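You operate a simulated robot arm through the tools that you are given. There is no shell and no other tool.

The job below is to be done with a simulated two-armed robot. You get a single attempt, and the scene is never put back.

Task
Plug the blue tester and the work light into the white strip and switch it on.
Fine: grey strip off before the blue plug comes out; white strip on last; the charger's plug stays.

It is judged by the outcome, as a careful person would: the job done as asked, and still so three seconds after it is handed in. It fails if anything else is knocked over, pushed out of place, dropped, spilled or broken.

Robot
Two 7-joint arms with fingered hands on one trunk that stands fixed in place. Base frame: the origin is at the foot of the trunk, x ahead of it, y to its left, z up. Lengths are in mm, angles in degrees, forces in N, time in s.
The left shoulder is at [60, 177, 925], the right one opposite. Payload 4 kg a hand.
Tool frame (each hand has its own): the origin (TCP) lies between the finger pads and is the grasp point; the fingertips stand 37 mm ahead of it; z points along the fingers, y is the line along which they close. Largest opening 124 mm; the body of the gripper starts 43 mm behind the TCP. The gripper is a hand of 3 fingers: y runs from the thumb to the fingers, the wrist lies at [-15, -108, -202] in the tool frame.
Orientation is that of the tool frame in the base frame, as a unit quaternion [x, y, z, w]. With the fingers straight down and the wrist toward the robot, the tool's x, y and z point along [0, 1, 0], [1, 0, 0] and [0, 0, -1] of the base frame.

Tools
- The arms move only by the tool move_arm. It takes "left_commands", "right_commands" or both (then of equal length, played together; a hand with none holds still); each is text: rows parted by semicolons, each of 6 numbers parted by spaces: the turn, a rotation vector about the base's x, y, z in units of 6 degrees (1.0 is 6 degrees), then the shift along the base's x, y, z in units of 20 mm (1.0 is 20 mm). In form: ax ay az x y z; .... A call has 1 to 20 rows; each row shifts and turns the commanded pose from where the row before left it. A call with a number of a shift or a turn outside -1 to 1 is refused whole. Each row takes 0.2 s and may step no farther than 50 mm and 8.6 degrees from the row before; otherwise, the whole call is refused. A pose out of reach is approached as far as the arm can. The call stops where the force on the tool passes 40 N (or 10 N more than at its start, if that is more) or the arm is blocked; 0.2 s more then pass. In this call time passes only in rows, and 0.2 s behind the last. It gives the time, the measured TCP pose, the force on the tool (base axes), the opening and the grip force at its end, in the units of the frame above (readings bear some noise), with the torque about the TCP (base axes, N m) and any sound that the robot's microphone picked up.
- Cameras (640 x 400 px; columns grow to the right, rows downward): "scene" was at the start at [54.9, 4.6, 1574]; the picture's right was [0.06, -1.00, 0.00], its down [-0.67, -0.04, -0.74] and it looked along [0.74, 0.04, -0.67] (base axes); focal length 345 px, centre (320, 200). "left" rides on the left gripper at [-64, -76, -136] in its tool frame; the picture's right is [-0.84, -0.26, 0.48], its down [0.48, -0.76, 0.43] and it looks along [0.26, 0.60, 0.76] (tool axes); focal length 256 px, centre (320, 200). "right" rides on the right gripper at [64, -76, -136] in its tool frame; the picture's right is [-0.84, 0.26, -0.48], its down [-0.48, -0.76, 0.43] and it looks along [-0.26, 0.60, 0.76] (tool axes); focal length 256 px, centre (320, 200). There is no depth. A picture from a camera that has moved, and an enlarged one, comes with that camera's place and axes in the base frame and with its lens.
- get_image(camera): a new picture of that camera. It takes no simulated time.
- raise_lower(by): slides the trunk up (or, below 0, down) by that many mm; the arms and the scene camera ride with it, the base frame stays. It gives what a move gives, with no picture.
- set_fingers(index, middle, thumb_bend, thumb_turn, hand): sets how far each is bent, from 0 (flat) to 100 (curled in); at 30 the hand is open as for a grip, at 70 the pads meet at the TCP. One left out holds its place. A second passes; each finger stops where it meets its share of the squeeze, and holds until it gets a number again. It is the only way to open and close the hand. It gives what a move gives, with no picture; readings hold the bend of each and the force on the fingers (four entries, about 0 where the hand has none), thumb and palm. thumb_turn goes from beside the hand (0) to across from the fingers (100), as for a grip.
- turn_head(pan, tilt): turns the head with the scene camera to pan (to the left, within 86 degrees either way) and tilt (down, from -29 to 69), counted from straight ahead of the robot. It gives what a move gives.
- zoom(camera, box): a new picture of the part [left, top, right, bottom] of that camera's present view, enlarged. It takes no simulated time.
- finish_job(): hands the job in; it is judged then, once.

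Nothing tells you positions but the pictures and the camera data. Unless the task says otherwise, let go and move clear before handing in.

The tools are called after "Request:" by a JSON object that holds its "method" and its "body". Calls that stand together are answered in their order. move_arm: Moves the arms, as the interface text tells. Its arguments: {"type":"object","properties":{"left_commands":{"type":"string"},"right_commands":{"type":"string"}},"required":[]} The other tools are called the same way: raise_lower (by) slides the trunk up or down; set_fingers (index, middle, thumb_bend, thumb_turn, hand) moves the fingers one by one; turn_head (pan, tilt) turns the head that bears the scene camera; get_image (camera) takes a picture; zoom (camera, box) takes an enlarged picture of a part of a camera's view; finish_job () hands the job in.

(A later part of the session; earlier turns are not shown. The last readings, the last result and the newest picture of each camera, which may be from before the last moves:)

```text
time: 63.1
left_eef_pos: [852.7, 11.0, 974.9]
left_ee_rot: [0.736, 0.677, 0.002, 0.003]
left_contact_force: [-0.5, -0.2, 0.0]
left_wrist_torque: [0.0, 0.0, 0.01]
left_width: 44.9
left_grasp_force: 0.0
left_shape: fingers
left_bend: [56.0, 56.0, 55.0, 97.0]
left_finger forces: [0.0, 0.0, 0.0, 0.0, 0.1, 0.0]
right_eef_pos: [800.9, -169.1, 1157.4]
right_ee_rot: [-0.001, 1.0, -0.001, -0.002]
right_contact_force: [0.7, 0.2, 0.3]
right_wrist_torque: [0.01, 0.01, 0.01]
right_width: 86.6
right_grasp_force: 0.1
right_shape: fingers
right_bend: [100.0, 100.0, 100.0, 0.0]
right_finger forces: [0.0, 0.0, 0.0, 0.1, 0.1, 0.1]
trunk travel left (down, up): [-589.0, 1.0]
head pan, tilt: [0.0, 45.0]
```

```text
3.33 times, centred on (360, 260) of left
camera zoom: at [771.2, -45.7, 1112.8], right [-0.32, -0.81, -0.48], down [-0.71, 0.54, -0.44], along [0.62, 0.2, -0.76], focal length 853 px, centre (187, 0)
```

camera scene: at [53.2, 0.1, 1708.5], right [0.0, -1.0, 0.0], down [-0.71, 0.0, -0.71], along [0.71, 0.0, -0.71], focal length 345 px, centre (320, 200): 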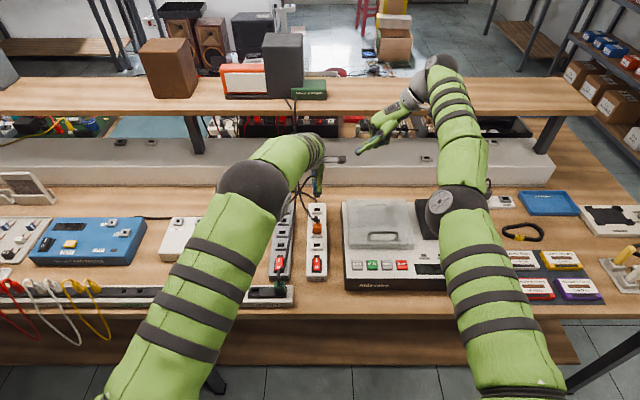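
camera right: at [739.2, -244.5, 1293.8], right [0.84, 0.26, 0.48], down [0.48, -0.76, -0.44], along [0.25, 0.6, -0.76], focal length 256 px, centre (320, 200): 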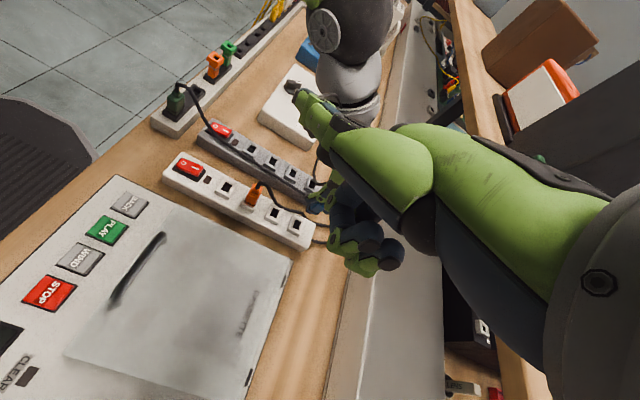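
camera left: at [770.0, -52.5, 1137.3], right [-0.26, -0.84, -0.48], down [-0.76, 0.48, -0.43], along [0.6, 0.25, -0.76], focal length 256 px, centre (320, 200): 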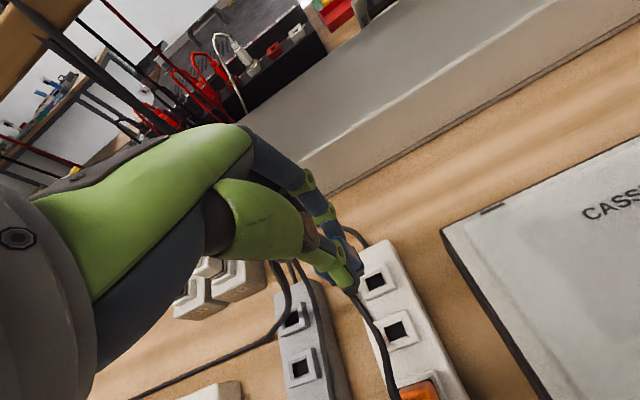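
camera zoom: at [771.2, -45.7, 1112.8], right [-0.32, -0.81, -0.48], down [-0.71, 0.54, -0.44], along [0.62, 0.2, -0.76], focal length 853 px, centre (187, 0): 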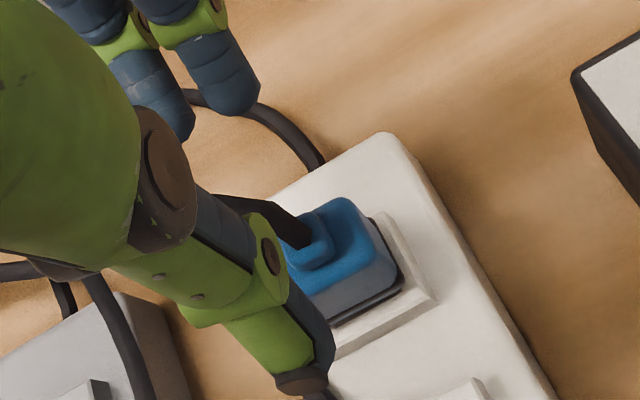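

Request:
{"method": "zoom", "body": {"camera": "right", "box": [290, 200, 320, 240]}}

Request:
{"method": "zoom", "body": {"camera": "right", "box": [240, 175, 270, 215]}}

Request:
{"method": "zoom", "body": {"camera": "left", "box": [350, 250, 400, 300]}}

Request:
{"method": "zoom", "body": {"camera": "scene", "box": [300, 190, 340, 245]}}

```text
10.00 times, centred on (305, 220) of right
camera zoom: at [738.7, -244.6, 1294.0], right [0.84, 0.26, 0.48], down [0.48, -0.76, -0.44], along [0.25, 0.6, -0.76], focal length 2560 px, centre (470, 0)
```

zoom: 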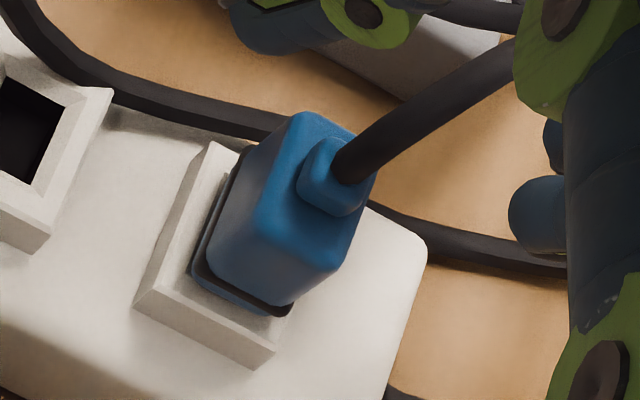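

```text
10.00 times, centred on (255, 195) of right
camera zoom: at [738.7, -244.6, 1294.0], right [0.84, 0.26, 0.48], down [0.48, -0.76, -0.44], along [0.25, 0.6, -0.76], focal length 2560 px, centre (970, 250)
```

zoom: 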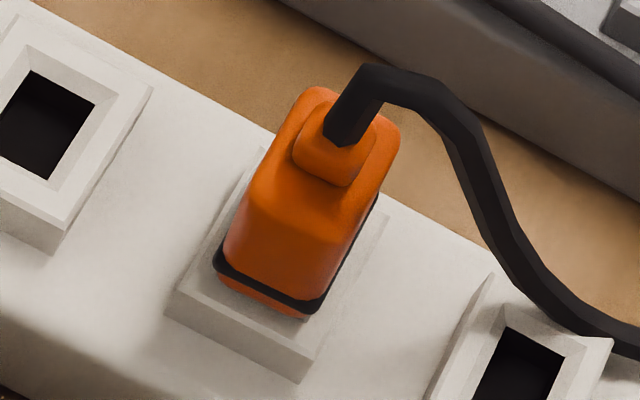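

```text
8.00 times, centred on (375, 275) of left
camera zoom: at [771.2, -45.7, 1112.8], right [-0.32, -0.81, -0.48], down [-0.71, 0.54, -0.44], along [0.62, 0.2, -0.76], focal length 2048 px, centre (-120, -400)
```

zoom: 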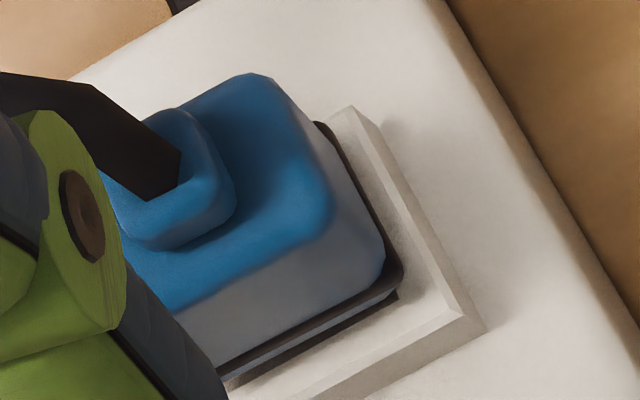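

```text
7.27 times, centred on (320, 218) of scene
camera zoom: at [52.6, 0.0, 1708.5], right [0.0, -1.0, 0.0], down [-0.71, 0.0, -0.71], along [0.71, 0.0, -0.71], focal length 2508 px, centre (320, 73)
```

zoom: 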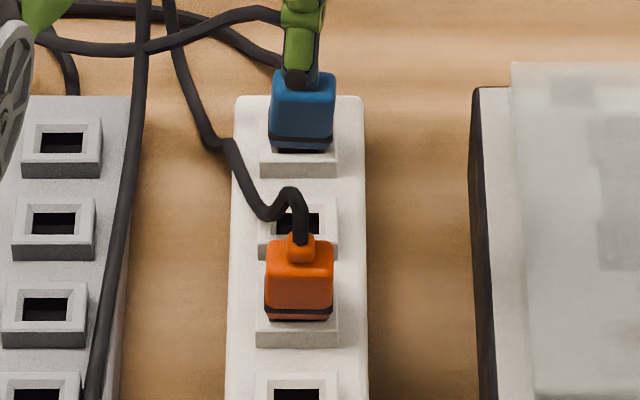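

The blue plug is standing upright but perhaps 2–3 mm proud, because the thumb tip met the collar first. I'll regrip about 9 mm higher and press again.

Request:
{"method": "move_arm", "body": {"left_commands": "0 0 0 -0.05 -0.03 -0.8; 0 0 0 0 0 -0.8; 0 0 0 0 0 -0.6"}}

Request:
{"method": "set_fingers", "body": {"hand": "left", "index": 70, "middle": 70, "thumb_bend": 70}}

Request:
{"method": "zoom", "body": {"camera": "right", "box": [280, 190, 330, 240]}}

Request:
{"method": "zoom", "body": {"camera": "scene", "box": [305, 190, 335, 220]}}

```text
time: 63.9
left_eef_pos: [853.3, 10.6, 929.7]
left_ee_rot: [0.736, 0.677, 0.002, 0.004]
left_contact_force: [0.5, 0.1, -0.1]
left_wrist_torque: [-0.02, -0.02, 0.0]
left_width: 44.6
left_grasp_force: 0.0
left_shape: fingers
left_bend: [56.0, 56.0, 55.0, 97.0]
left_finger forces: [0.1, 0.0, 0.0, 0.1, 0.0, 0.1]
right_eef_pos: [801.8, -170.1, 1156.9]
right_ee_rot: [0.0, 1.0, 0.0, -0.003]
right_contact_force: [-0.1, 0.2, 0.2]
right_wrist_torque: [0.0, 0.0, 0.02]
right_width: 86.6
right_grasp_force: 0.1
right_shape: fingers
right_bend: [100.0, 100.0, 100.0, 0.0]
right_finger forces: [0.0, 0.0, 0.0, 0.0, 0.0, 0.0]
trunk travel left (down, up): [-589.0, 1.0]
head pan, tilt: [0.0, 45.0]
```

```text
time: 64.9
left_eef_pos: [852.8, 10.8, 932.0]
left_ee_rot: [0.736, 0.677, 0.001, 0.003]
left_contact_force: [0.6, 0.8, 0.1]
left_wrist_torque: [0.04, -0.05, 0.01]
left_width: 17.7
left_grasp_force: 10.6
left_shape: fingers
left_bend: [66.0, 67.0, 66.0, 97.0]
left_finger forces: [6.8, 4.8, 0.1, 0.0, 9.6, 0.0]
right_eef_pos: [802.0, -168.6, 1157.3]
right_ee_rot: [-0.001, 1.0, 0.0, -0.002]
right_contact_force: [0.7, -0.1, 0.7]
right_wrist_torque: [0.02, 0.0, -0.03]
right_width: 86.4
right_grasp_force: 0.0
right_shape: fingers
right_bend: [100.0, 100.0, 100.0, 0.0]
right_finger forces: [0.0, 0.1, 0.0, 0.1, 0.1, 0.1]
trunk travel left (down, up): [-589.0, 1.0]
head pan, tilt: [0.0, 45.0]
```

```text
8.00 times, centred on (305, 215) of right
camera zoom: at [739.0, -244.5, 1293.9], right [0.84, 0.26, 0.48], down [0.48, -0.76, -0.44], along [0.25, 0.6, -0.76], focal length 2048 px, centre (440, 80)
```

zoom: 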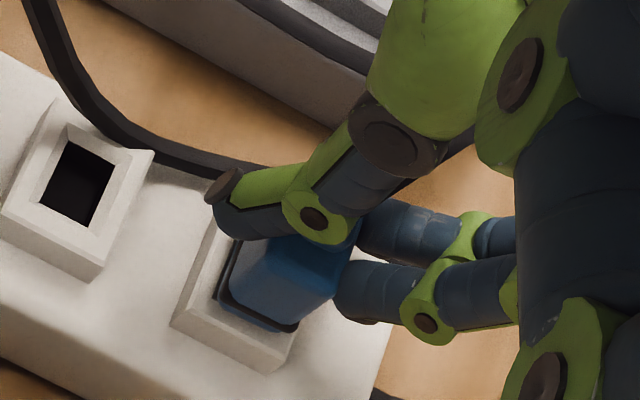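

```text
13.33 times, centred on (320, 205) of scene
camera zoom: at [53.0, 0.1, 1708.5], right [0.0, -1.0, 0.0], down [-0.71, 0.0, -0.71], along [0.71, 0.0, -0.71], focal length 4597 px, centre (320, 133)
```

zoom: 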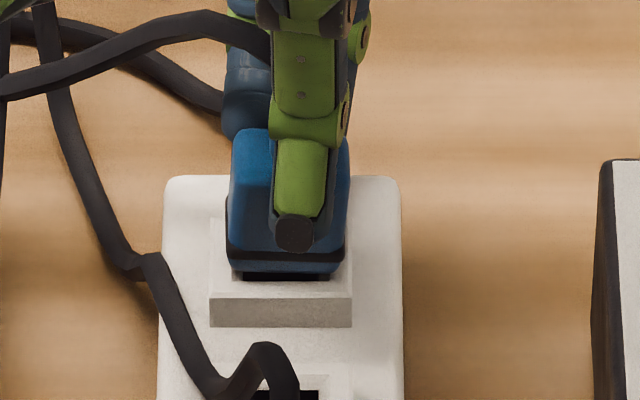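

Request:
{"method": "move_arm", "body": {"left_commands": "0 0 0 -0.05 0 -0.12; 0 0 0 -0.03 0 -0.12; 0 0 0 0 0 -0.12; 0 0 0 0 0 -0.1; 0 0 0 0 0 -0.1"}}

Request:
{"method": "zoom", "body": {"camera": "right", "box": [280, 190, 330, 240]}}

Request:
{"method": "zoom", "body": {"camera": "scene", "box": [305, 190, 335, 220]}}

```text
time: 66.1
left_eef_pos: [852.2, 9.3, 926.5]
left_ee_rot: [0.736, 0.677, 0.004, 0.008]
left_contact_force: [2.4, 4.3, 37.8]
left_wrist_torque: [-0.07, -0.12, -0.04]
left_width: 18.6
left_grasp_force: 21.7
left_shape: fingers
left_bend: [65.0, 66.0, 66.0, 97.0]
left_finger forces: [10.4, 8.4, 0.0, 0.0, 23.8, 0.0]
right_eef_pos: [798.6, -167.9, 1159.4]
right_ee_rot: [-0.001, 1.0, 0.0, -0.001]
right_contact_force: [0.0, 0.4, 0.0]
right_wrist_torque: [0.04, -0.01, 0.04]
right_width: 86.6
right_grasp_force: 0.0
right_shape: fingers
right_bend: [100.0, 100.0, 100.0, 0.0]
right_finger forces: [0.0, 0.1, 0.1, 0.1, 0.0, 0.1]
trunk travel left (down, up): [-589.0, 1.0]
head pan, tilt: [0.0, 45.0]
```

```text
8.00 times, centred on (305, 215) of right
camera zoom: at [736.2, -244.1, 1296.0], right [0.84, 0.26, 0.48], down [0.48, -0.76, -0.44], along [0.25, 0.6, -0.76], focal length 2048 px, centre (440, 80)
```

zoom: 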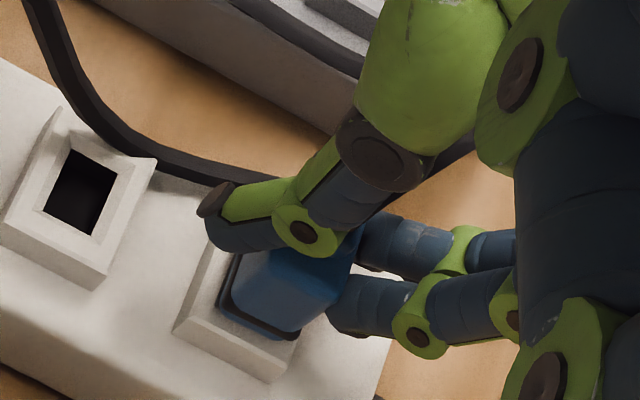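

```text
13.33 times, centred on (320, 205) of scene
camera zoom: at [49.1, 0.4, 1709.0], right [0.0, -1.0, 0.0], down [-0.71, 0.0, -0.71], along [0.71, 0.0, -0.71], focal length 4597 px, centre (320, 133)
```

zoom: 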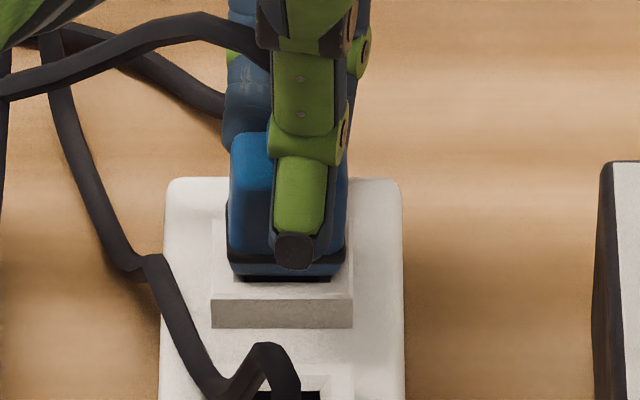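

The plug moved down and the gap now matches a seated one. I'll release and check.

Request:
{"method": "set_fingers", "body": {"hand": "left", "index": 57, "middle": 57, "thumb_bend": 55}}

Request:
{"method": "move_arm", "body": {"left_commands": "0 0 0 0 0 0.5; 0 0 0 0 0 0.8; 0 0 0 0 0 0.9; 0 0 0 0 0 0.9; 0 0 0 0 0 0.9; 0 0 0 -0.5 0 0.5; 0 0 0 -0.9 0.4 0.2; 0 0 0 -0.9 0.4 0; 0 0 0 -0.9 0.4 0; 0 0 0 -0.9 0.4 0"}}

Request:
{"method": "zoom", "body": {"camera": "right", "box": [230, 150, 330, 240]}}

Request:
{"method": "zoom", "body": {"camera": "scene", "box": [305, 190, 335, 220]}}

Request:
{"method": "get_image", "body": {"camera": "scene"}}

Request:
{"method": "zoom", "body": {"camera": "right", "box": [290, 200, 320, 240]}}

```text
time: 67.1
left_eef_pos: [852.0, 10.8, 919.9]
left_ee_rot: [0.735, 0.678, 0.002, 0.003]
left_contact_force: [0.6, -0.3, 0.3]
left_wrist_torque: [-0.02, -0.02, 0.02]
left_width: 44.7
left_grasp_force: 0.1
left_shape: fingers
left_bend: [56.0, 56.0, 55.0, 97.0]
left_finger forces: [0.0, 0.1, 0.0, 0.1, 0.0, 0.1]
right_eef_pos: [801.3, -169.5, 1157.8]
right_ee_rot: [-0.001, 1.0, 0.001, -0.002]
right_contact_force: [0.6, 0.0, 0.7]
right_wrist_torque: [-0.03, -0.02, 0.03]
right_width: 86.6
right_grasp_force: 0.1
right_shape: fingers
right_bend: [100.0, 100.0, 100.0, 0.0]
right_finger forces: [0.0, 0.1, 0.0, 0.0, 0.0, 0.0]
trunk travel left (down, up): [-589.0, 1.0]
head pan, tilt: [0.0, 45.0]
```

```text
time: 69.3
left_eef_pos: [769.8, 43.0, 1014.8]
left_ee_rot: [0.736, 0.677, 0.003, 0.003]
left_contact_force: [-0.2, 0.6, -0.7]
left_wrist_torque: [0.01, 0.01, 0.01]
left_width: 44.7
left_grasp_force: 0.1
left_shape: fingers
left_bend: [56.0, 56.0, 55.0, 97.0]
left_finger forces: [0.0, 0.0, 0.0, 0.0, 0.0, 0.0]
right_eef_pos: [801.7, -168.7, 1158.0]
right_ee_rot: [-0.001, 1.0, 0.0, -0.001]
right_contact_force: [-0.3, 0.9, 1.1]
right_wrist_torque: [0.0, 0.02, -0.04]
right_width: 86.4
right_grasp_force: 0.1
right_shape: fingers
right_bend: [100.0, 100.0, 100.0, 0.0]
right_finger forces: [0.0, 0.0, 0.0, 0.0, 0.0, 0.1]
trunk travel left (down, up): [-589.0, 1.0]
head pan, tilt: [0.0, 45.0]
```

```text
4.44 times, centred on (280, 195) of right
camera zoom: at [738.6, -244.6, 1294.1], right [0.84, 0.26, 0.48], down [0.48, -0.76, -0.44], along [0.25, 0.6, -0.76], focal length 1138 px, centre (498, 222)
```

zoom: 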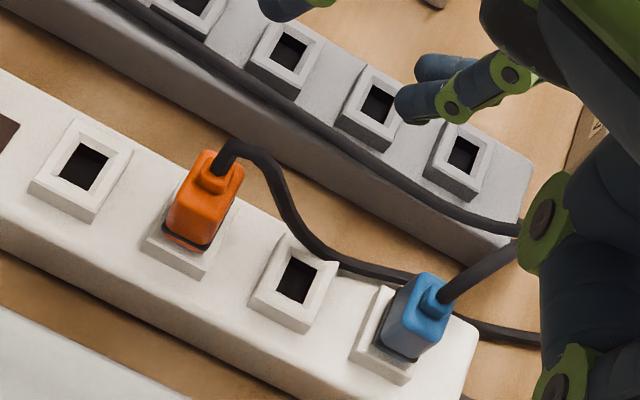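

```text
13.33 times, centred on (320, 205) of scene
camera zoom: at [52.5, 0.0, 1708.5], right [0.0, -1.0, 0.0], down [-0.71, 0.0, -0.71], along [0.71, 0.0, -0.71], focal length 4597 px, centre (320, 133)
```

zoom: 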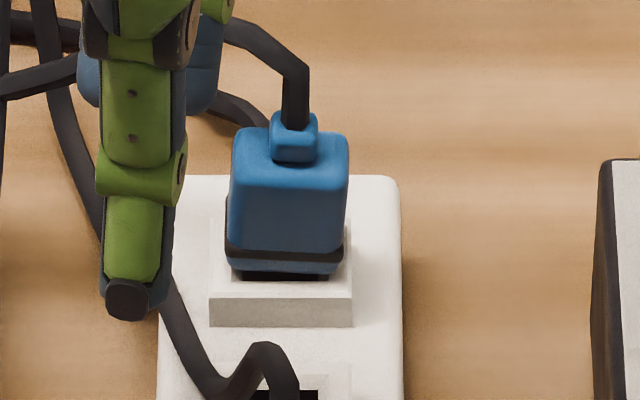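

```text
taken
camera scene: at [52.5, 0.0, 1708.5], right [0.0, -1.0, 0.0], down [-0.71, 0.0, -0.71], along [0.71, 0.0, -0.71], focal length 345 px, centre (320, 200)
```

scene: 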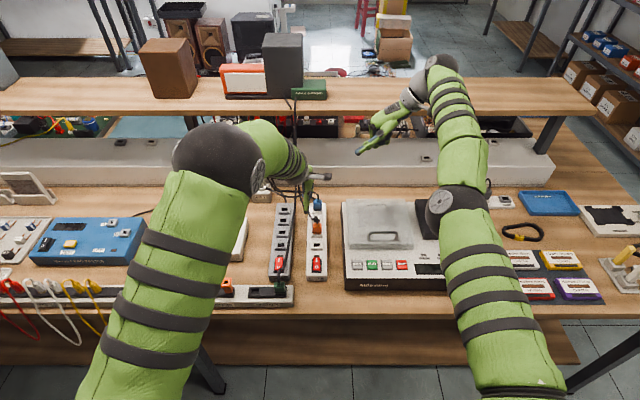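

```text
10.00 times, centred on (305, 220) of right
camera zoom: at [738.6, -244.6, 1294.1], right [0.84, 0.26, 0.48], down [0.48, -0.76, -0.44], along [0.25, 0.6, -0.76], focal length 2560 px, centre (470, 0)
```

zoom: 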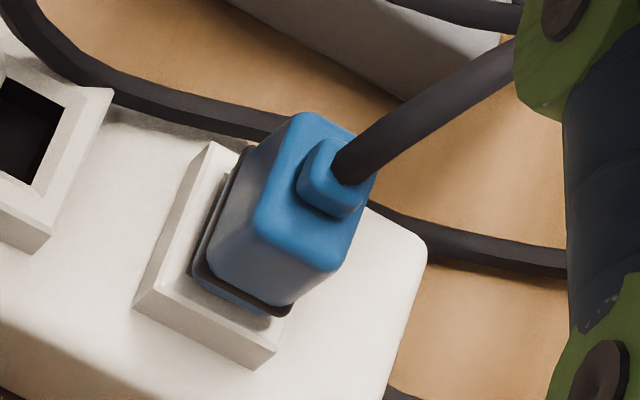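

Triangulating the boss gives z≈915, the same height the blue plug had fully seated in the grey strip, so both plugs are home. I'll move the left hand clear and turn the right hand back for the white switch.

Request:
{"method": "move_arm", "body": {"left_commands": "0 0 0 -0.3 0.5 0.6; 0 0 0 -0.5 0.857 0.5; 0 0 0 -0.5 0.857 0.5; 0 0 0 -0.5 0.857 0.5; 0 0 0 -0.5 0.857 0.5; 0 0 0 -0.5 0.857 0.5; 0 0 0 -0.5 0.857 0.3; 0 0 0 -0.5 0.857 0.3; 0 0 0 -0.5 0.857 0.3; 0 0 0 -0.5 0.857 0.3; 0 0 0 -0.5 0.857 0; 0 0 0 -0.5 0.857 0; 0 0 0 -0.5 0.857 0; 0 0 0 -0.5 0.857 0; 0 0 0 -0.5 0.857 0; 0 0 0 0 0 0", "right_commands": "0 0 0 0 -0.3 0; 0 0 -1 -0.55 0.1 -0.2; 0 0 -1 -0.55 0.1 -0.2; 0 0 -1 -0.55 0.1 -0.2; 0 0 -1 -0.55 0.2 -0.2; 0 0 -1 -0.55 0.2 -0.2; 0 0 -1 -0.55 0.3 -0.3; 0 0 -1 -0.55 0.3 -0.3; 0 0 -1 -0.55 0.3 -0.3; 0 0 -1 -0.55 0.3 -0.3; 0 0 -1 -0.55 0.4 -0.3; 0 0 -1 -0.55 0.4 -0.3; 0 0 -1 -0.55 0.4 -0.3; 0 0 -1 -0.55 0.4 -0.3; 0 0 -1 -0.55 0.4 -0.3; 0 0 -1 -0.55 0.4 -0.3"}}

Request:
{"method": "set_fingers", "body": {"hand": "right", "index": 65}}

Request:
{"method": "get_image", "body": {"camera": "scene"}}

Request:
{"method": "get_image", "body": {"camera": "right"}}

Request:
{"method": "get_image", "body": {"camera": "left"}}

```text
time: 72.8
left_eef_pos: [618.9, 290.1, 1103.2]
left_ee_rot: [0.736, 0.676, 0.004, 0.005]
left_contact_force: [0.3, 0.6, 0.7]
left_wrist_torque: [-0.07, 0.04, 0.01]
left_width: 44.9
left_grasp_force: 0.1
left_shape: fingers
left_bend: [56.0, 56.0, 55.0, 98.0]
left_finger forces: [0.0, 0.1, 0.0, 0.0, 0.0, 0.0]
right_eef_pos: [915.9, -92.7, 1131.3]
right_ee_rot: [0.705, 0.709, 0.0, 0.001]
right_contact_force: [-40.3, -18.4, 9.0]
right_wrist_torque: [1.19, -1.88, 1.45]
right_width: 87.0
right_grasp_force: 21.0
right_shape: fingers
right_bend: [100.0, 100.0, 99.0, 2.0]
right_finger forces: [0.1, 0.0, 0.0, 0.0, 42.1, 0.1]
right hand out of reach, approached as far as the arm can: row 2, 3, 4, 5, 6, 7, 8, 9, 10, 11, 12, 13, 14, 15, 16
trunk travel left (down, up): [-589.0, 1.0]
head pan, tilt: [0.0, 45.0]
stopped in row 16 (right hand): the force on the tool passed its limit at 49 N (the readings are from after the stop); the commanded pose is now the measured one
```

```text
time: 73.8
left_eef_pos: [619.6, 291.0, 1103.4]
left_ee_rot: [0.737, 0.676, 0.004, 0.005]
left_contact_force: [1.1, -0.8, 0.5]
left_wrist_torque: [0.01, 0.03, -0.02]
left_width: 44.8
left_grasp_force: 0.1
left_shape: fingers
left_bend: [56.0, 56.0, 55.0, 98.0]
left_finger forces: [0.0, 0.0, 0.0, 0.0, 0.0, 0.1]
right_eef_pos: [914.6, -90.1, 1130.6]
right_ee_rot: [0.705, 0.71, 0.002, 0.0]
right_contact_force: [-44.0, -21.9, 13.2]
right_wrist_torque: [1.61, -2.33, 1.42]
right_width: 85.7
right_grasp_force: 23.8
right_shape: fingers
right_bend: [65.0, 100.0, 99.0, 2.0]
right_finger forces: [0.0, 0.0, 0.1, 0.1, 47.1, 0.0]
trunk travel left (down, up): [-589.0, 1.0]
head pan, tilt: [0.0, 45.0]
```

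```text
taken
camera scene: at [45.1, -2.8, 1708.8], right [0.0, -1.0, 0.0], down [-0.7, 0.0, -0.71], along [0.71, 0.0, -0.7], focal length 345 px, centre (320, 200)
```

scene: 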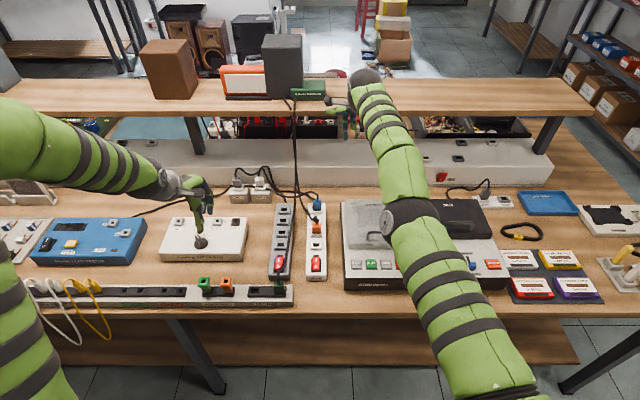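

```text
taken
camera right: at [838.0, -27.5, 1267.0], right [0.26, -0.84, 0.48], down [-0.76, -0.49, -0.44], along [0.6, -0.25, -0.76], focal length 256 px, centre (320, 200)
```

right: 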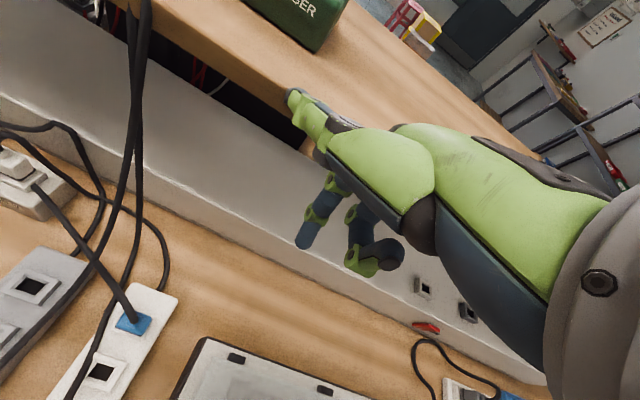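

```text
taken
camera left: at [535.2, 233.7, 1240.6], right [-0.32, -0.81, -0.49], down [-0.71, 0.55, -0.44], along [0.63, 0.2, -0.75], focal length 256 px, centre (320, 200)
```

left: 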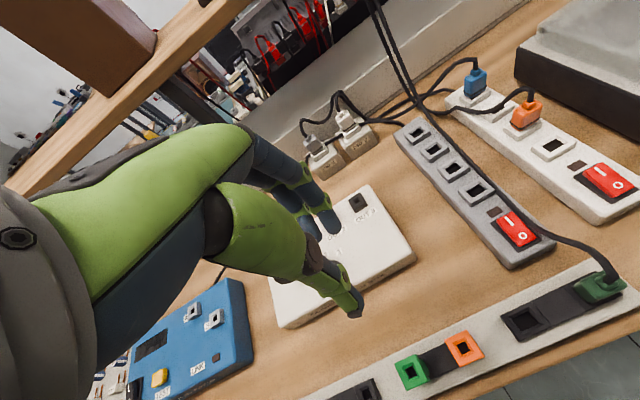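

The right arm couldn't hold its path and drifted forward until its thumb touched the shelf edge. Nothing looks displaced, so I'll back it straight off toward the robot right away.

Request:
{"method": "move_arm", "body": {"right_commands": "0 0 0 -0.4 -0.15 0; 0 0 0 -0.6 -0.2 0; 0 0 0 -0.8 -0.2 0; 0 0 0 -0.9 -0.1 0; 0 0 0 -0.9 0 0"}}

Request:
{"method": "get_image", "body": {"camera": "right"}}

Request:
{"method": "get_image", "body": {"camera": "scene"}}

```text
time: 75.0
left_eef_pos: [618.2, 290.5, 1103.7]
left_ee_rot: [0.737, 0.676, 0.003, 0.004]
left_contact_force: [-0.3, 0.5, 0.4]
left_wrist_torque: [0.02, 0.03, 0.01]
left_width: 44.6
left_grasp_force: 0.1
left_shape: fingers
left_bend: [56.0, 56.0, 55.0, 98.0]
left_finger forces: [0.1, 0.1, 0.0, 0.0, 0.0, 0.1]
right_eef_pos: [914.7, -90.3, 1130.2]
right_ee_rot: [0.705, 0.709, 0.002, 0.0]
right_contact_force: [-43.4, -20.2, 15.1]
right_wrist_torque: [1.73, -2.4, 1.35]
right_width: 85.8
right_grasp_force: 23.9
right_shape: fingers
right_bend: [65.0, 100.0, 99.0, 2.0]
right_finger forces: [0.0, 0.1, 0.1, 0.0, 47.3, 0.1]
right hand out of reach, approached as far as the arm can: row 1, 2, 3, 4, 5
trunk travel left (down, up): [-589.0, 1.0]
head pan, tilt: [0.0, 45.0]
```

```text
taken
camera right: at [837.9, -27.4, 1266.8], right [0.26, -0.84, 0.48], down [-0.76, -0.49, -0.44], along [0.6, -0.25, -0.76], focal length 256 px, centre (320, 200)
```

right: 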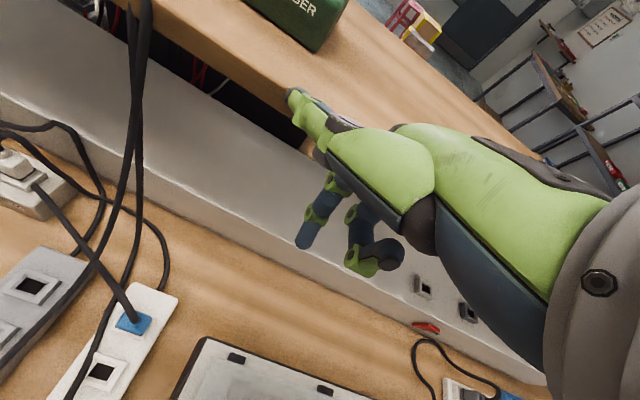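

```text
taken
camera scene: at [44.9, -2.9, 1708.8], right [0.0, -1.0, 0.0], down [-0.7, 0.0, -0.71], along [0.71, 0.0, -0.7], focal length 345 px, centre (320, 200)
```

scene: 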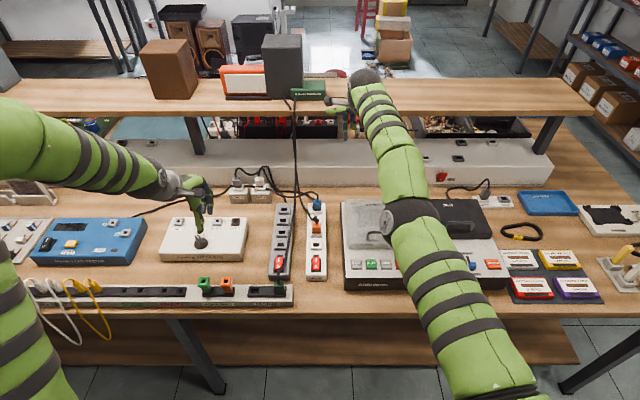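

The arm won't move from this configuration in −x, so first I'll take the thumb off the shelf by swinging it under the hand, away from the edge.

Request:
{"method": "set_fingers", "body": {"hand": "right", "thumb_turn": 60}}

Request:
{"method": "get_image", "body": {"camera": "right"}}

Request:
{"method": "zoom", "body": {"camera": "scene", "box": [220, 20, 420, 160]}}

```text
time: 76.0
left_eef_pos: [622.9, 292.7, 1100.3]
left_ee_rot: [0.737, 0.676, 0.003, 0.004]
left_contact_force: [-0.7, -0.5, 0.1]
left_wrist_torque: [0.0, -0.02, 0.01]
left_width: 44.7
left_grasp_force: 0.1
left_shape: fingers
left_bend: [56.0, 56.0, 55.0, 98.0]
left_finger forces: [0.0, 0.0, 0.0, 0.0, 0.1, 0.1]
right_eef_pos: [919.3, -87.6, 1125.9]
right_ee_rot: [0.704, 0.71, 0.0, -0.001]
right_contact_force: [-0.6, 0.2, -0.1]
right_wrist_torque: [0.01, -0.01, 0.02]
right_width: 50.2
right_grasp_force: 0.1
right_shape: fingers
right_bend: [65.0, 100.0, 100.0, 61.0]
right_finger forces: [0.0, 0.0, 0.0, 0.1, 0.0, 0.0]
trunk travel left (down, up): [-589.0, 1.0]
head pan, tilt: [0.0, 45.0]
```

```text
taken
camera right: at [843.6, -24.6, 1262.1], right [0.26, -0.84, 0.48], down [-0.76, -0.49, -0.43], along [0.6, -0.25, -0.76], focal length 256 px, centre (320, 200)
```

right: 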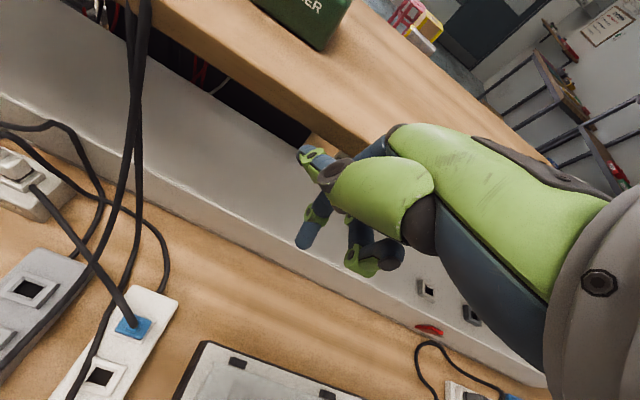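

```text
2.86 times, centred on (320, 90) of scene
camera zoom: at [52.7, 0.0, 1708.5], right [0.0, -1.0, 0.0], down [-0.71, 0.0, -0.71], along [0.71, 0.0, -0.71], focal length 985 px, centre (320, 514)
```

zoom: 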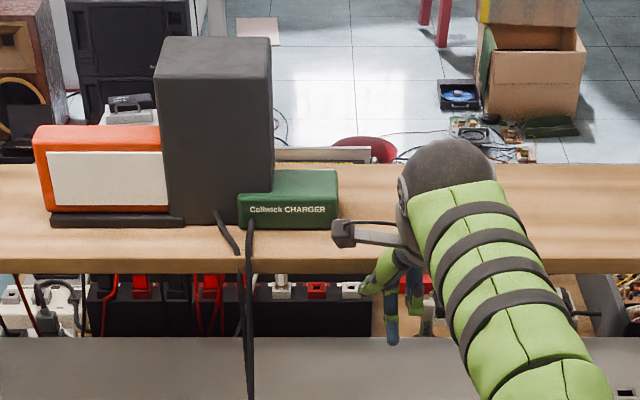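

The contact is gone and the shelf items are unmoved. I'll probe which small motions the arm can make from here.

Request:
{"method": "move_arm", "body": {"right_commands": "0 0 0 0 0 -0.3"}}

Request:
{"method": "move_arm", "body": {"right_commands": "0 0 0 -0.5 0 0"}}

```text
time: 76.4
left_eef_pos: [622.8, 292.5, 1101.4]
left_ee_rot: [0.737, 0.676, 0.002, 0.004]
left_contact_force: [0.4, 0.2, 0.0]
left_wrist_torque: [0.0, 0.01, 0.04]
left_width: 44.7
left_grasp_force: 0.0
left_shape: fingers
left_bend: [56.0, 56.0, 55.0, 98.0]
left_finger forces: [0.0, 0.0, 0.0, 0.0, 0.0, 0.0]
right_eef_pos: [920.5, -88.5, 1120.9]
right_ee_rot: [0.705, 0.709, 0.0, -0.002]
right_contact_force: [0.7, -0.6, 0.6]
right_wrist_torque: [0.04, 0.04, 0.0]
right_width: 49.7
right_grasp_force: 0.0
right_shape: fingers
right_bend: [65.0, 100.0, 100.0, 61.0]
right_finger forces: [0.0, 0.0, 0.0, 0.1, 0.1, 0.0]
trunk travel left (down, up): [-589.0, 1.0]
head pan, tilt: [0.0, 45.0]
```

```text
time: 76.8
left_eef_pos: [622.7, 292.1, 1099.7]
left_ee_rot: [0.737, 0.676, 0.002, 0.004]
left_contact_force: [0.1, -0.4, -0.7]
left_wrist_torque: [0.03, -0.02, 0.0]
left_width: 44.7
left_grasp_force: 0.0
left_shape: fingers
left_bend: [56.0, 56.0, 55.0, 98.0]
left_finger forces: [0.0, 0.1, 0.0, 0.0, 0.0, 0.1]
right_eef_pos: [920.5, -88.5, 1119.7]
right_ee_rot: [0.705, 0.709, -0.001, -0.002]
right_contact_force: [-0.2, 0.4, -0.6]
right_wrist_torque: [0.0, 0.01, -0.03]
right_width: 49.7
right_grasp_force: 0.1
right_shape: fingers
right_bend: [65.0, 100.0, 100.0, 61.0]
right_finger forces: [0.0, 0.1, 0.0, 0.0, 0.0, 0.0]
right hand out of reach, approached as far as the arm can: row 1
trunk travel left (down, up): [-589.0, 1.0]
head pan, tilt: [0.0, 45.0]
```

Down works, while −x is blocked because the arm is fully straight. I'll lower it a bit so the elbow bends, then draw it back.

Request:
{"method": "move_arm", "body": {"right_commands": "0 0 0 0 0 -0.5; 0 0 0 0 0 -0.5; 0 0 0 0 0 -0.5"}}

Request:
{"method": "move_arm", "body": {"right_commands": "0 0 0 -0.4 0 -0.4; 0 0 0 -0.5 0 -0.2"}}

Request:
{"method": "get_image", "body": {"camera": "right"}}

```text
time: 77.6
left_eef_pos: [623.2, 292.7, 1099.8]
left_ee_rot: [0.737, 0.676, 0.002, 0.003]
left_contact_force: [0.4, -0.7, -0.2]
left_wrist_torque: [-0.01, 0.01, 0.02]
left_width: 44.7
left_grasp_force: 0.0
left_shape: fingers
left_bend: [56.0, 56.0, 55.0, 98.0]
left_finger forces: [0.0, 0.1, 0.1, 0.0, 0.0, 0.0]
right_eef_pos: [922.4, -88.6, 1088.8]
right_ee_rot: [0.704, 0.71, -0.001, -0.002]
right_contact_force: [-0.1, 0.0, -0.2]
right_wrist_torque: [-0.01, 0.0, 0.0]
right_width: 49.9
right_grasp_force: 0.1
right_shape: fingers
right_bend: [65.0, 100.0, 100.0, 61.0]
right_finger forces: [0.1, 0.1, 0.0, 0.0, 0.1, 0.0]
trunk travel left (down, up): [-589.0, 1.0]
head pan, tilt: [0.0, 45.0]
```

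```text
time: 78.2
left_eef_pos: [623.3, 292.5, 1100.2]
left_ee_rot: [0.736, 0.677, 0.002, 0.004]
left_contact_force: [0.2, -1.1, -0.4]
left_wrist_torque: [0.0, 0.01, -0.01]
left_width: 44.9
left_grasp_force: 0.1
left_shape: fingers
left_bend: [56.0, 56.0, 55.0, 98.0]
left_finger forces: [0.0, 0.0, 0.0, 0.0, 0.0, 0.1]
right_eef_pos: [922.0, -84.0, 1078.9]
right_ee_rot: [0.704, 0.71, -0.002, -0.002]
right_contact_force: [0.1, -0.2, -0.3]
right_wrist_torque: [0.01, -0.01, -0.01]
right_width: 49.9
right_grasp_force: 0.2
right_shape: fingers
right_bend: [65.0, 100.0, 100.0, 61.0]
right_finger forces: [0.0, 0.1, 0.0, 0.1, 0.0, 0.0]
right hand out of reach, approached as far as the arm can: row 1, 2
trunk travel left (down, up): [-589.0, 1.0]
head pan, tilt: [0.0, 45.0]
```

```text
taken
camera right: at [847.4, -21.2, 1216.1], right [0.27, -0.84, 0.48], down [-0.76, -0.49, -0.43], along [0.6, -0.25, -0.76], focal length 256 px, centre (320, 200)
```

right: 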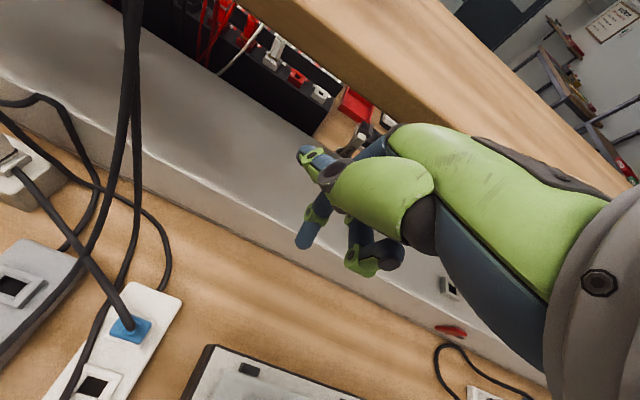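

Still blocked in −x, so a joint must be at its limit. I'll try turning the hand back the way it came (+yaw) while drawing back.

Request:
{"method": "move_arm", "body": {"right_commands": "0 0 0.6 -0.3 -0.2 0; 0 0 0.6 -0.3 -0.2 0"}}

Request:
{"method": "move_arm", "body": {"right_commands": "0 0 0 0 -0.5 0; 0 0 0 0 -0.5 0"}}

```text
time: 78.8
left_eef_pos: [623.3, 292.9, 1101.3]
left_ee_rot: [0.737, 0.676, 0.002, 0.004]
left_contact_force: [1.0, 0.2, -0.7]
left_wrist_torque: [-0.04, 0.03, -0.01]
left_width: 44.9
left_grasp_force: 0.2
left_shape: fingers
left_bend: [56.0, 56.0, 55.0, 98.0]
left_finger forces: [0.1, 0.0, 0.0, 0.0, 0.0, 0.0]
right_eef_pos: [922.1, -90.2, 1081.5]
right_ee_rot: [0.658, 0.753, -0.002, -0.001]
right_contact_force: [0.1, -0.4, 0.7]
right_wrist_torque: [-0.01, 0.0, -0.01]
right_width: 49.8
right_grasp_force: 0.1
right_shape: fingers
right_bend: [65.0, 100.0, 100.0, 61.0]
right_finger forces: [0.0, 0.0, 0.1, 0.0, 0.0, 0.0]
right hand out of reach, approached as far as the arm can: row 1, 2
trunk travel left (down, up): [-589.0, 1.0]
head pan, tilt: [0.0, 45.0]
```

```text
time: 79.4
left_eef_pos: [623.3, 292.7, 1100.0]
left_ee_rot: [0.737, 0.676, 0.002, 0.004]
left_contact_force: [1.1, 0.0, 0.9]
left_wrist_torque: [-0.01, 0.02, 0.01]
left_width: 44.7
left_grasp_force: 0.0
left_shape: fingers
left_bend: [56.0, 56.0, 55.0, 98.0]
left_finger forces: [0.1, 0.0, 0.1, 0.0, 0.0, 0.1]
right_eef_pos: [927.0, -110.6, 1080.6]
right_ee_rot: [0.658, 0.753, -0.002, -0.002]
right_contact_force: [0.3, -0.6, -0.2]
right_wrist_torque: [-0.01, 0.01, -0.02]
right_width: 49.9
right_grasp_force: 0.1
right_shape: fingers
right_bend: [65.0, 100.0, 100.0, 61.0]
right_finger forces: [0.0, 0.0, 0.0, 0.0, 0.0, 0.1]
trunk travel left (down, up): [-589.0, 1.0]
head pan, tilt: [0.0, 45.0]
```

Request:
{"method": "get_image", "body": {"camera": "scene"}}

Request:
{"method": "move_arm", "body": {"right_commands": "0 0 0.5 0 -0.4 -0.4; 0 0 0.5 0 -0.4 -0.4; 0 0 0.5 0 -0.4 -0.2"}}

Request:
{"method": "move_arm", "body": {"right_commands": "0 0 0 -0.4 0 0; 0 0 0 -0.4 0 0"}}

Request:
{"method": "get_image", "body": {"camera": "scene"}}

```text
taken
camera scene: at [52.9, 0.0, 1708.5], right [0.0, -1.0, 0.0], down [-0.71, 0.0, -0.71], along [0.71, 0.0, -0.71], focal length 345 px, centre (320, 200)
```

scene: 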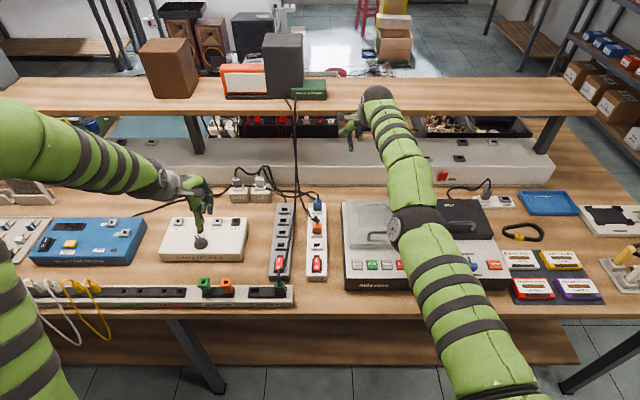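

```text
time: 80.2
left_eef_pos: [623.3, 291.6, 1100.6]
left_ee_rot: [0.736, 0.677, 0.002, 0.003]
left_contact_force: [0.2, 0.0, 0.0]
left_wrist_torque: [-0.03, -0.01, 0.01]
left_width: 44.8
left_grasp_force: 0.1
left_shape: fingers
left_bend: [56.0, 56.0, 55.0, 98.0]
left_finger forces: [0.0, 0.0, 0.0, 0.1, 0.0, 0.0]
right_eef_pos: [927.2, -134.7, 1061.2]
right_ee_rot: [0.597, 0.802, -0.001, -0.002]
right_contact_force: [-0.3, -0.4, -0.3]
right_wrist_torque: [0.03, 0.01, 0.0]
right_width: 49.5
right_grasp_force: 0.1
right_shape: fingers
right_bend: [65.0, 100.0, 100.0, 61.0]
right_finger forces: [0.1, 0.1, 0.1, 0.0, 0.1, 0.0]
right hand out of reach, approached as far as the arm can: row 1
trunk travel left (down, up): [-589.0, 1.0]
head pan, tilt: [0.0, 45.0]
```

```text
time: 80.8
left_eef_pos: [624.4, 292.7, 1099.7]
left_ee_rot: [0.737, 0.676, 0.001, 0.004]
left_contact_force: [0.0, 0.8, 0.8]
left_wrist_torque: [0.02, -0.01, 0.0]
left_width: 44.7
left_grasp_force: 0.0
left_shape: fingers
left_bend: [56.0, 56.0, 55.0, 98.0]
left_finger forces: [0.0, 0.0, 0.0, 0.1, 0.0, 0.0]
right_eef_pos: [925.6, -134.6, 1062.1]
right_ee_rot: [0.597, 0.802, -0.002, -0.001]
right_contact_force: [-0.5, -0.5, -0.8]
right_wrist_torque: [-0.03, -0.01, -0.01]
right_width: 49.8
right_grasp_force: 0.0
right_shape: fingers
right_bend: [65.0, 100.0, 100.0, 61.0]
right_finger forces: [0.0, 0.0, 0.0, 0.0, 0.0, 0.0]
right hand out of reach, approached as far as the arm can: row 1, 2
trunk travel left (down, up): [-589.0, 1.0]
head pan, tilt: [0.0, 45.0]
```

```text
taken
camera scene: at [52.8, 0.1, 1708.5], right [0.0, -1.0, 0.0], down [-0.71, 0.0, -0.71], along [0.71, 0.0, -0.71], focal length 345 px, centre (320, 200)
```

scene: 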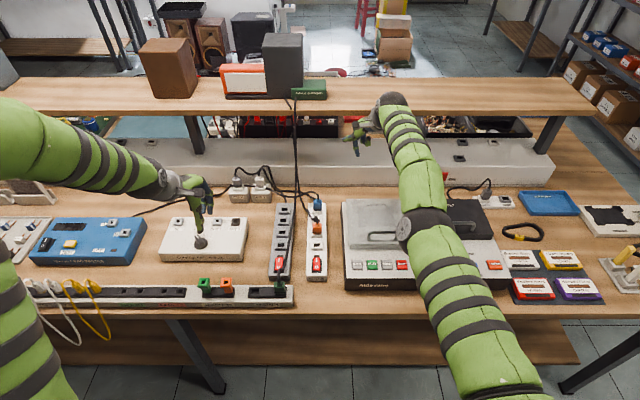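

Request:
{"method": "move_arm", "body": {"right_commands": "0 0 0.8 0 -0.6 -0.3; 0 0 0.8 0 -0.6 -0.3; 0 0 0.8 0 -0.6 -0.3; 0 0 0.8 0 -0.6 0"}}

Request:
{"method": "move_arm", "body": {"right_commands": "0 0 0 -0.5 -0.3 0; 0 0 0 -0.5 -0.3 0"}}

Request:
{"method": "get_image", "body": {"camera": "right"}}

```text
time: 81.8
left_eef_pos: [623.5, 292.9, 1100.2]
left_ee_rot: [0.737, 0.676, 0.002, 0.003]
left_contact_force: [0.1, 0.1, -0.9]
left_wrist_torque: [0.0, -0.01, -0.02]
left_width: 45.0
left_grasp_force: 0.0
left_shape: fingers
left_bend: [56.0, 56.0, 55.0, 98.0]
left_finger forces: [0.0, 0.1, 0.0, 0.0, 0.0, 0.0]
right_eef_pos: [908.5, -183.1, 1041.6]
right_ee_rot: [0.454, 0.891, -0.001, 0.0]
right_contact_force: [1.2, -0.2, -0.1]
right_wrist_torque: [0.0, -0.01, -0.02]
right_width: 49.9
right_grasp_force: 0.1
right_shape: fingers
right_bend: [65.0, 100.0, 100.0, 61.0]
right_finger forces: [0.1, 0.1, 0.0, 0.0, 0.0, 0.0]
right hand out of reach, approached as far as the arm can: row 2, 3, 4
trunk travel left (down, up): [-589.0, 1.0]
head pan, tilt: [0.0, 45.0]
```

```text
time: 82.4
left_eef_pos: [623.9, 292.5, 1101.1]
left_ee_rot: [0.737, 0.676, 0.002, 0.003]
left_contact_force: [0.0, 0.4, -0.4]
left_wrist_torque: [0.02, 0.05, -0.01]
left_width: 44.8
left_grasp_force: 0.0
left_shape: fingers
left_bend: [56.0, 56.0, 55.0, 98.0]
left_finger forces: [0.0, 0.0, 0.1, 0.0, 0.1, 0.0]
right_eef_pos: [907.7, -196.8, 1041.4]
right_ee_rot: [0.456, 0.89, -0.001, -0.002]
right_contact_force: [0.1, -0.4, 0.2]
right_wrist_torque: [0.04, 0.01, -0.03]
right_width: 50.1
right_grasp_force: 0.1
right_shape: fingers
right_bend: [65.0, 100.0, 100.0, 61.0]
right_finger forces: [0.0, 0.1, 0.0, 0.0, 0.1, 0.0]
right hand out of reach, approached as far as the arm can: row 1, 2
trunk travel left (down, up): [-589.0, 1.0]
head pan, tilt: [0.0, 45.0]
```

```text
taken
camera right: at [808.7, -189.1, 1178.8], right [0.7, -0.53, 0.48], down [-0.33, -0.84, -0.43], along [0.63, 0.14, -0.76], focal length 256 px, centre (320, 200)
```

right: 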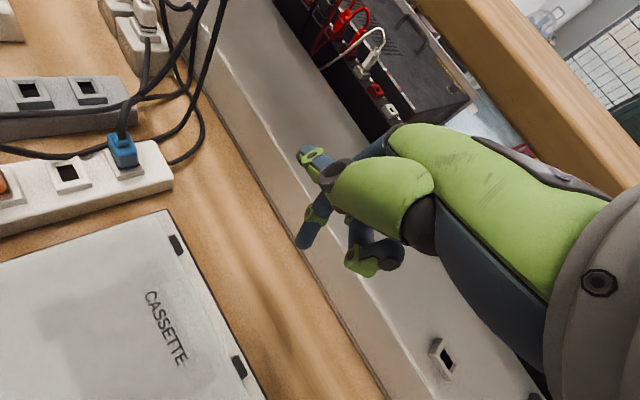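

Request:
{"method": "move_arm", "body": {"right_commands": "0 0 0 -0.4 0.6 0; 0 0 0 -0.4 0.6 0"}}

Request:
{"method": "move_arm", "body": {"right_commands": "0 0 0 -0.6 0 0.4; 0 0 0 -0.6 0 0.4"}}

```text
time: 83.0
left_eef_pos: [624.0, 292.2, 1099.8]
left_ee_rot: [0.737, 0.676, 0.003, 0.003]
left_contact_force: [-0.3, 0.3, -0.6]
left_wrist_torque: [0.0, 0.0, 0.01]
left_width: 45.0
left_grasp_force: 0.1
left_shape: fingers
left_bend: [56.0, 56.0, 55.0, 98.0]
left_finger forces: [0.1, 0.1, 0.1, 0.0, 0.0, 0.0]
right_eef_pos: [907.8, -171.7, 1043.7]
right_ee_rot: [0.455, 0.89, -0.001, -0.002]
right_contact_force: [0.9, 0.4, 0.1]
right_wrist_torque: [0.0, 0.02, 0.02]
right_width: 49.9
right_grasp_force: 0.1
right_shape: fingers
right_bend: [65.0, 100.0, 100.0, 61.0]
right_finger forces: [0.0, 0.1, 0.1, 0.0, 0.0, 0.1]
right hand out of reach, approached as far as the arm can: row 1, 2
trunk travel left (down, up): [-589.0, 1.0]
head pan, tilt: [0.0, 45.0]
```

```text
time: 83.6
left_eef_pos: [622.3, 291.8, 1100.5]
left_ee_rot: [0.737, 0.676, 0.001, 0.003]
left_contact_force: [-0.4, 0.9, -0.3]
left_wrist_torque: [-0.01, -0.03, -0.01]
left_width: 44.9
left_grasp_force: 0.0
left_shape: fingers
left_bend: [56.0, 56.0, 55.0, 98.0]
left_finger forces: [0.0, 0.0, 0.2, 0.1, 0.1, 0.1]
right_eef_pos: [906.9, -173.2, 1059.8]
right_ee_rot: [0.455, 0.891, -0.001, -0.001]
right_contact_force: [0.9, -0.9, 0.1]
right_wrist_torque: [0.01, 0.02, 0.0]
right_width: 50.2
right_grasp_force: 0.1
right_shape: fingers
right_bend: [65.0, 100.0, 100.0, 61.0]
right_finger forces: [0.0, 0.1, 0.0, 0.1, 0.0, 0.0]
right hand out of reach, approached as far as the arm can: row 1, 2
trunk travel left (down, up): [-589.0, 1.0]
head pan, tilt: [0.0, 45.0]
```

The right hand is clear of everything with no contact, so it can stay parked there. The left hand can easily reach the white switch, so I'll shape it into a one-finger poke and bring it over.

Request:
{"method": "set_fingers", "body": {"hand": "left", "index": 65, "middle": 100, "thumb_bend": 100, "thumb_turn": 0}}

Request:
{"method": "move_arm", "body": {"left_commands": "0 0 0.057 0.043 -0.965 -0.15; 0 0 0.057 0.043 -0.965 -0.15; 0 0 0.057 0.043 -0.965 -0.15; 0 0 0.057 0.043 -0.965 -0.15; 0 0 0.057 0.043 -0.965 -0.15; 0 0 0.057 0.043 -0.965 -0.15; 0 0 0.057 0.043 -0.965 -0.15; 0 0 0.057 0.043 -0.965 -0.15; 0 0 0.057 0.043 -0.965 -0.3; 0 0 0.057 0.043 -0.965 -0.5; 0 0 0.057 0.043 -0.965 -0.7; 0 0 0.057 0.043 -0.965 -0.7; 0 0 0.057 0.043 -0.965 -0.7; 0 0 0.057 0.043 -0.965 -0.7"}}

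Request:
{"method": "get_image", "body": {"camera": "left"}}

Request:
{"method": "get_image", "body": {"camera": "scene"}}

Request:
{"method": "get_image", "body": {"camera": "right"}}

```text
time: 84.6
left_eef_pos: [622.5, 291.6, 1099.9]
left_ee_rot: [0.736, 0.676, 0.002, 0.004]
left_contact_force: [-0.2, 0.7, 0.1]
left_wrist_torque: [0.02, 0.0, 0.02]
left_width: 85.6
left_grasp_force: 0.0
left_shape: fingers
left_bend: [65.0, 100.0, 100.0, 0.0]
left_finger forces: [0.1, 0.0, 0.0, 0.0, 0.1, 0.0]
right_eef_pos: [907.1, -173.5, 1059.4]
right_ee_rot: [0.454, 0.891, -0.002, -0.002]
right_contact_force: [0.5, -0.9, -0.7]
right_wrist_torque: [0.03, 0.01, -0.02]
right_width: 50.1
right_grasp_force: 0.0
right_shape: fingers
right_bend: [65.0, 100.0, 100.0, 61.0]
right_finger forces: [0.1, 0.0, 0.1, 0.0, 0.0, 0.0]
trunk travel left (down, up): [-589.0, 1.0]
head pan, tilt: [0.0, 45.0]
```

```text
time: 87.6
left_eef_pos: [636.0, 22.3, 1005.0]
left_ee_rot: [0.708, 0.706, 0.003, 0.004]
left_contact_force: [-0.3, -1.0, -0.6]
left_wrist_torque: [0.0, -0.01, 0.0]
left_width: 85.1
left_grasp_force: 0.1
left_shape: fingers
left_bend: [65.0, 100.0, 100.0, 0.0]
left_finger forces: [0.1, 0.1, 0.0, 0.1, 0.0, 0.1]
right_eef_pos: [907.2, -174.4, 1059.5]
right_ee_rot: [0.455, 0.891, -0.002, -0.001]
right_contact_force: [0.0, 0.4, 0.4]
right_wrist_torque: [0.02, -0.02, -0.01]
right_width: 50.0
right_grasp_force: 0.0
right_shape: fingers
right_bend: [65.0, 100.0, 100.0, 61.0]
right_finger forces: [0.0, 0.1, 0.0, 0.1, 0.1, 0.1]
trunk travel left (down, up): [-589.0, 1.0]
head pan, tilt: [0.0, 45.0]
```

```text
taken
camera left: at [558.5, -41.3, 1141.6], right [-0.25, -0.84, -0.48], down [-0.76, 0.48, -0.44], along [0.6, 0.25, -0.76], focal length 256 px, centre (320, 200)
```

left: 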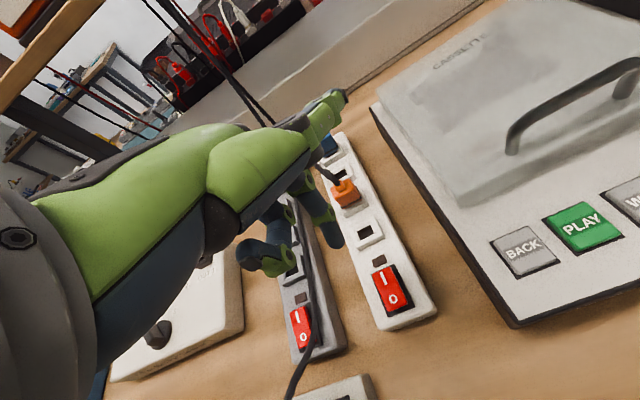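

```text
taken
camera scene: at [53.0, -0.6, 1708.5], right [0.0, -1.0, 0.0], down [-0.71, 0.0, -0.71], along [0.71, 0.0, -0.71], focal length 345 px, centre (320, 200)
```

scene: 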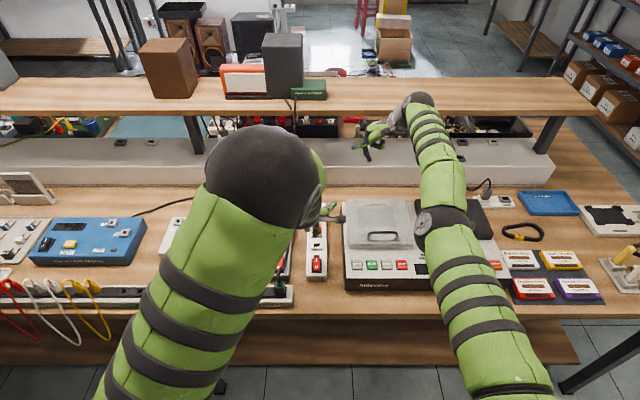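

```text
taken
camera right: at [809.0, -165.7, 1196.5], right [0.7, -0.53, 0.48], down [-0.33, -0.84, -0.43], along [0.63, 0.14, -0.76], focal length 256 px, centre (320, 200)
```

right: 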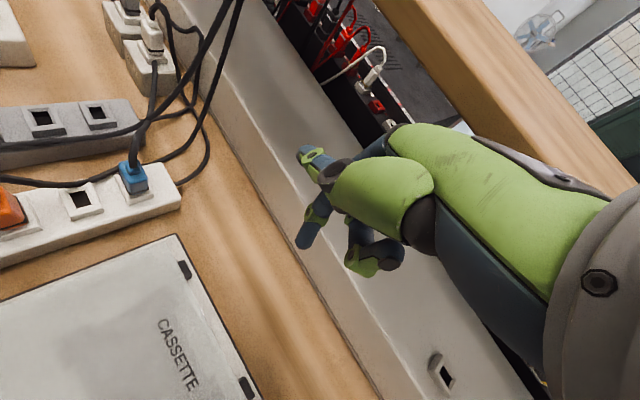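

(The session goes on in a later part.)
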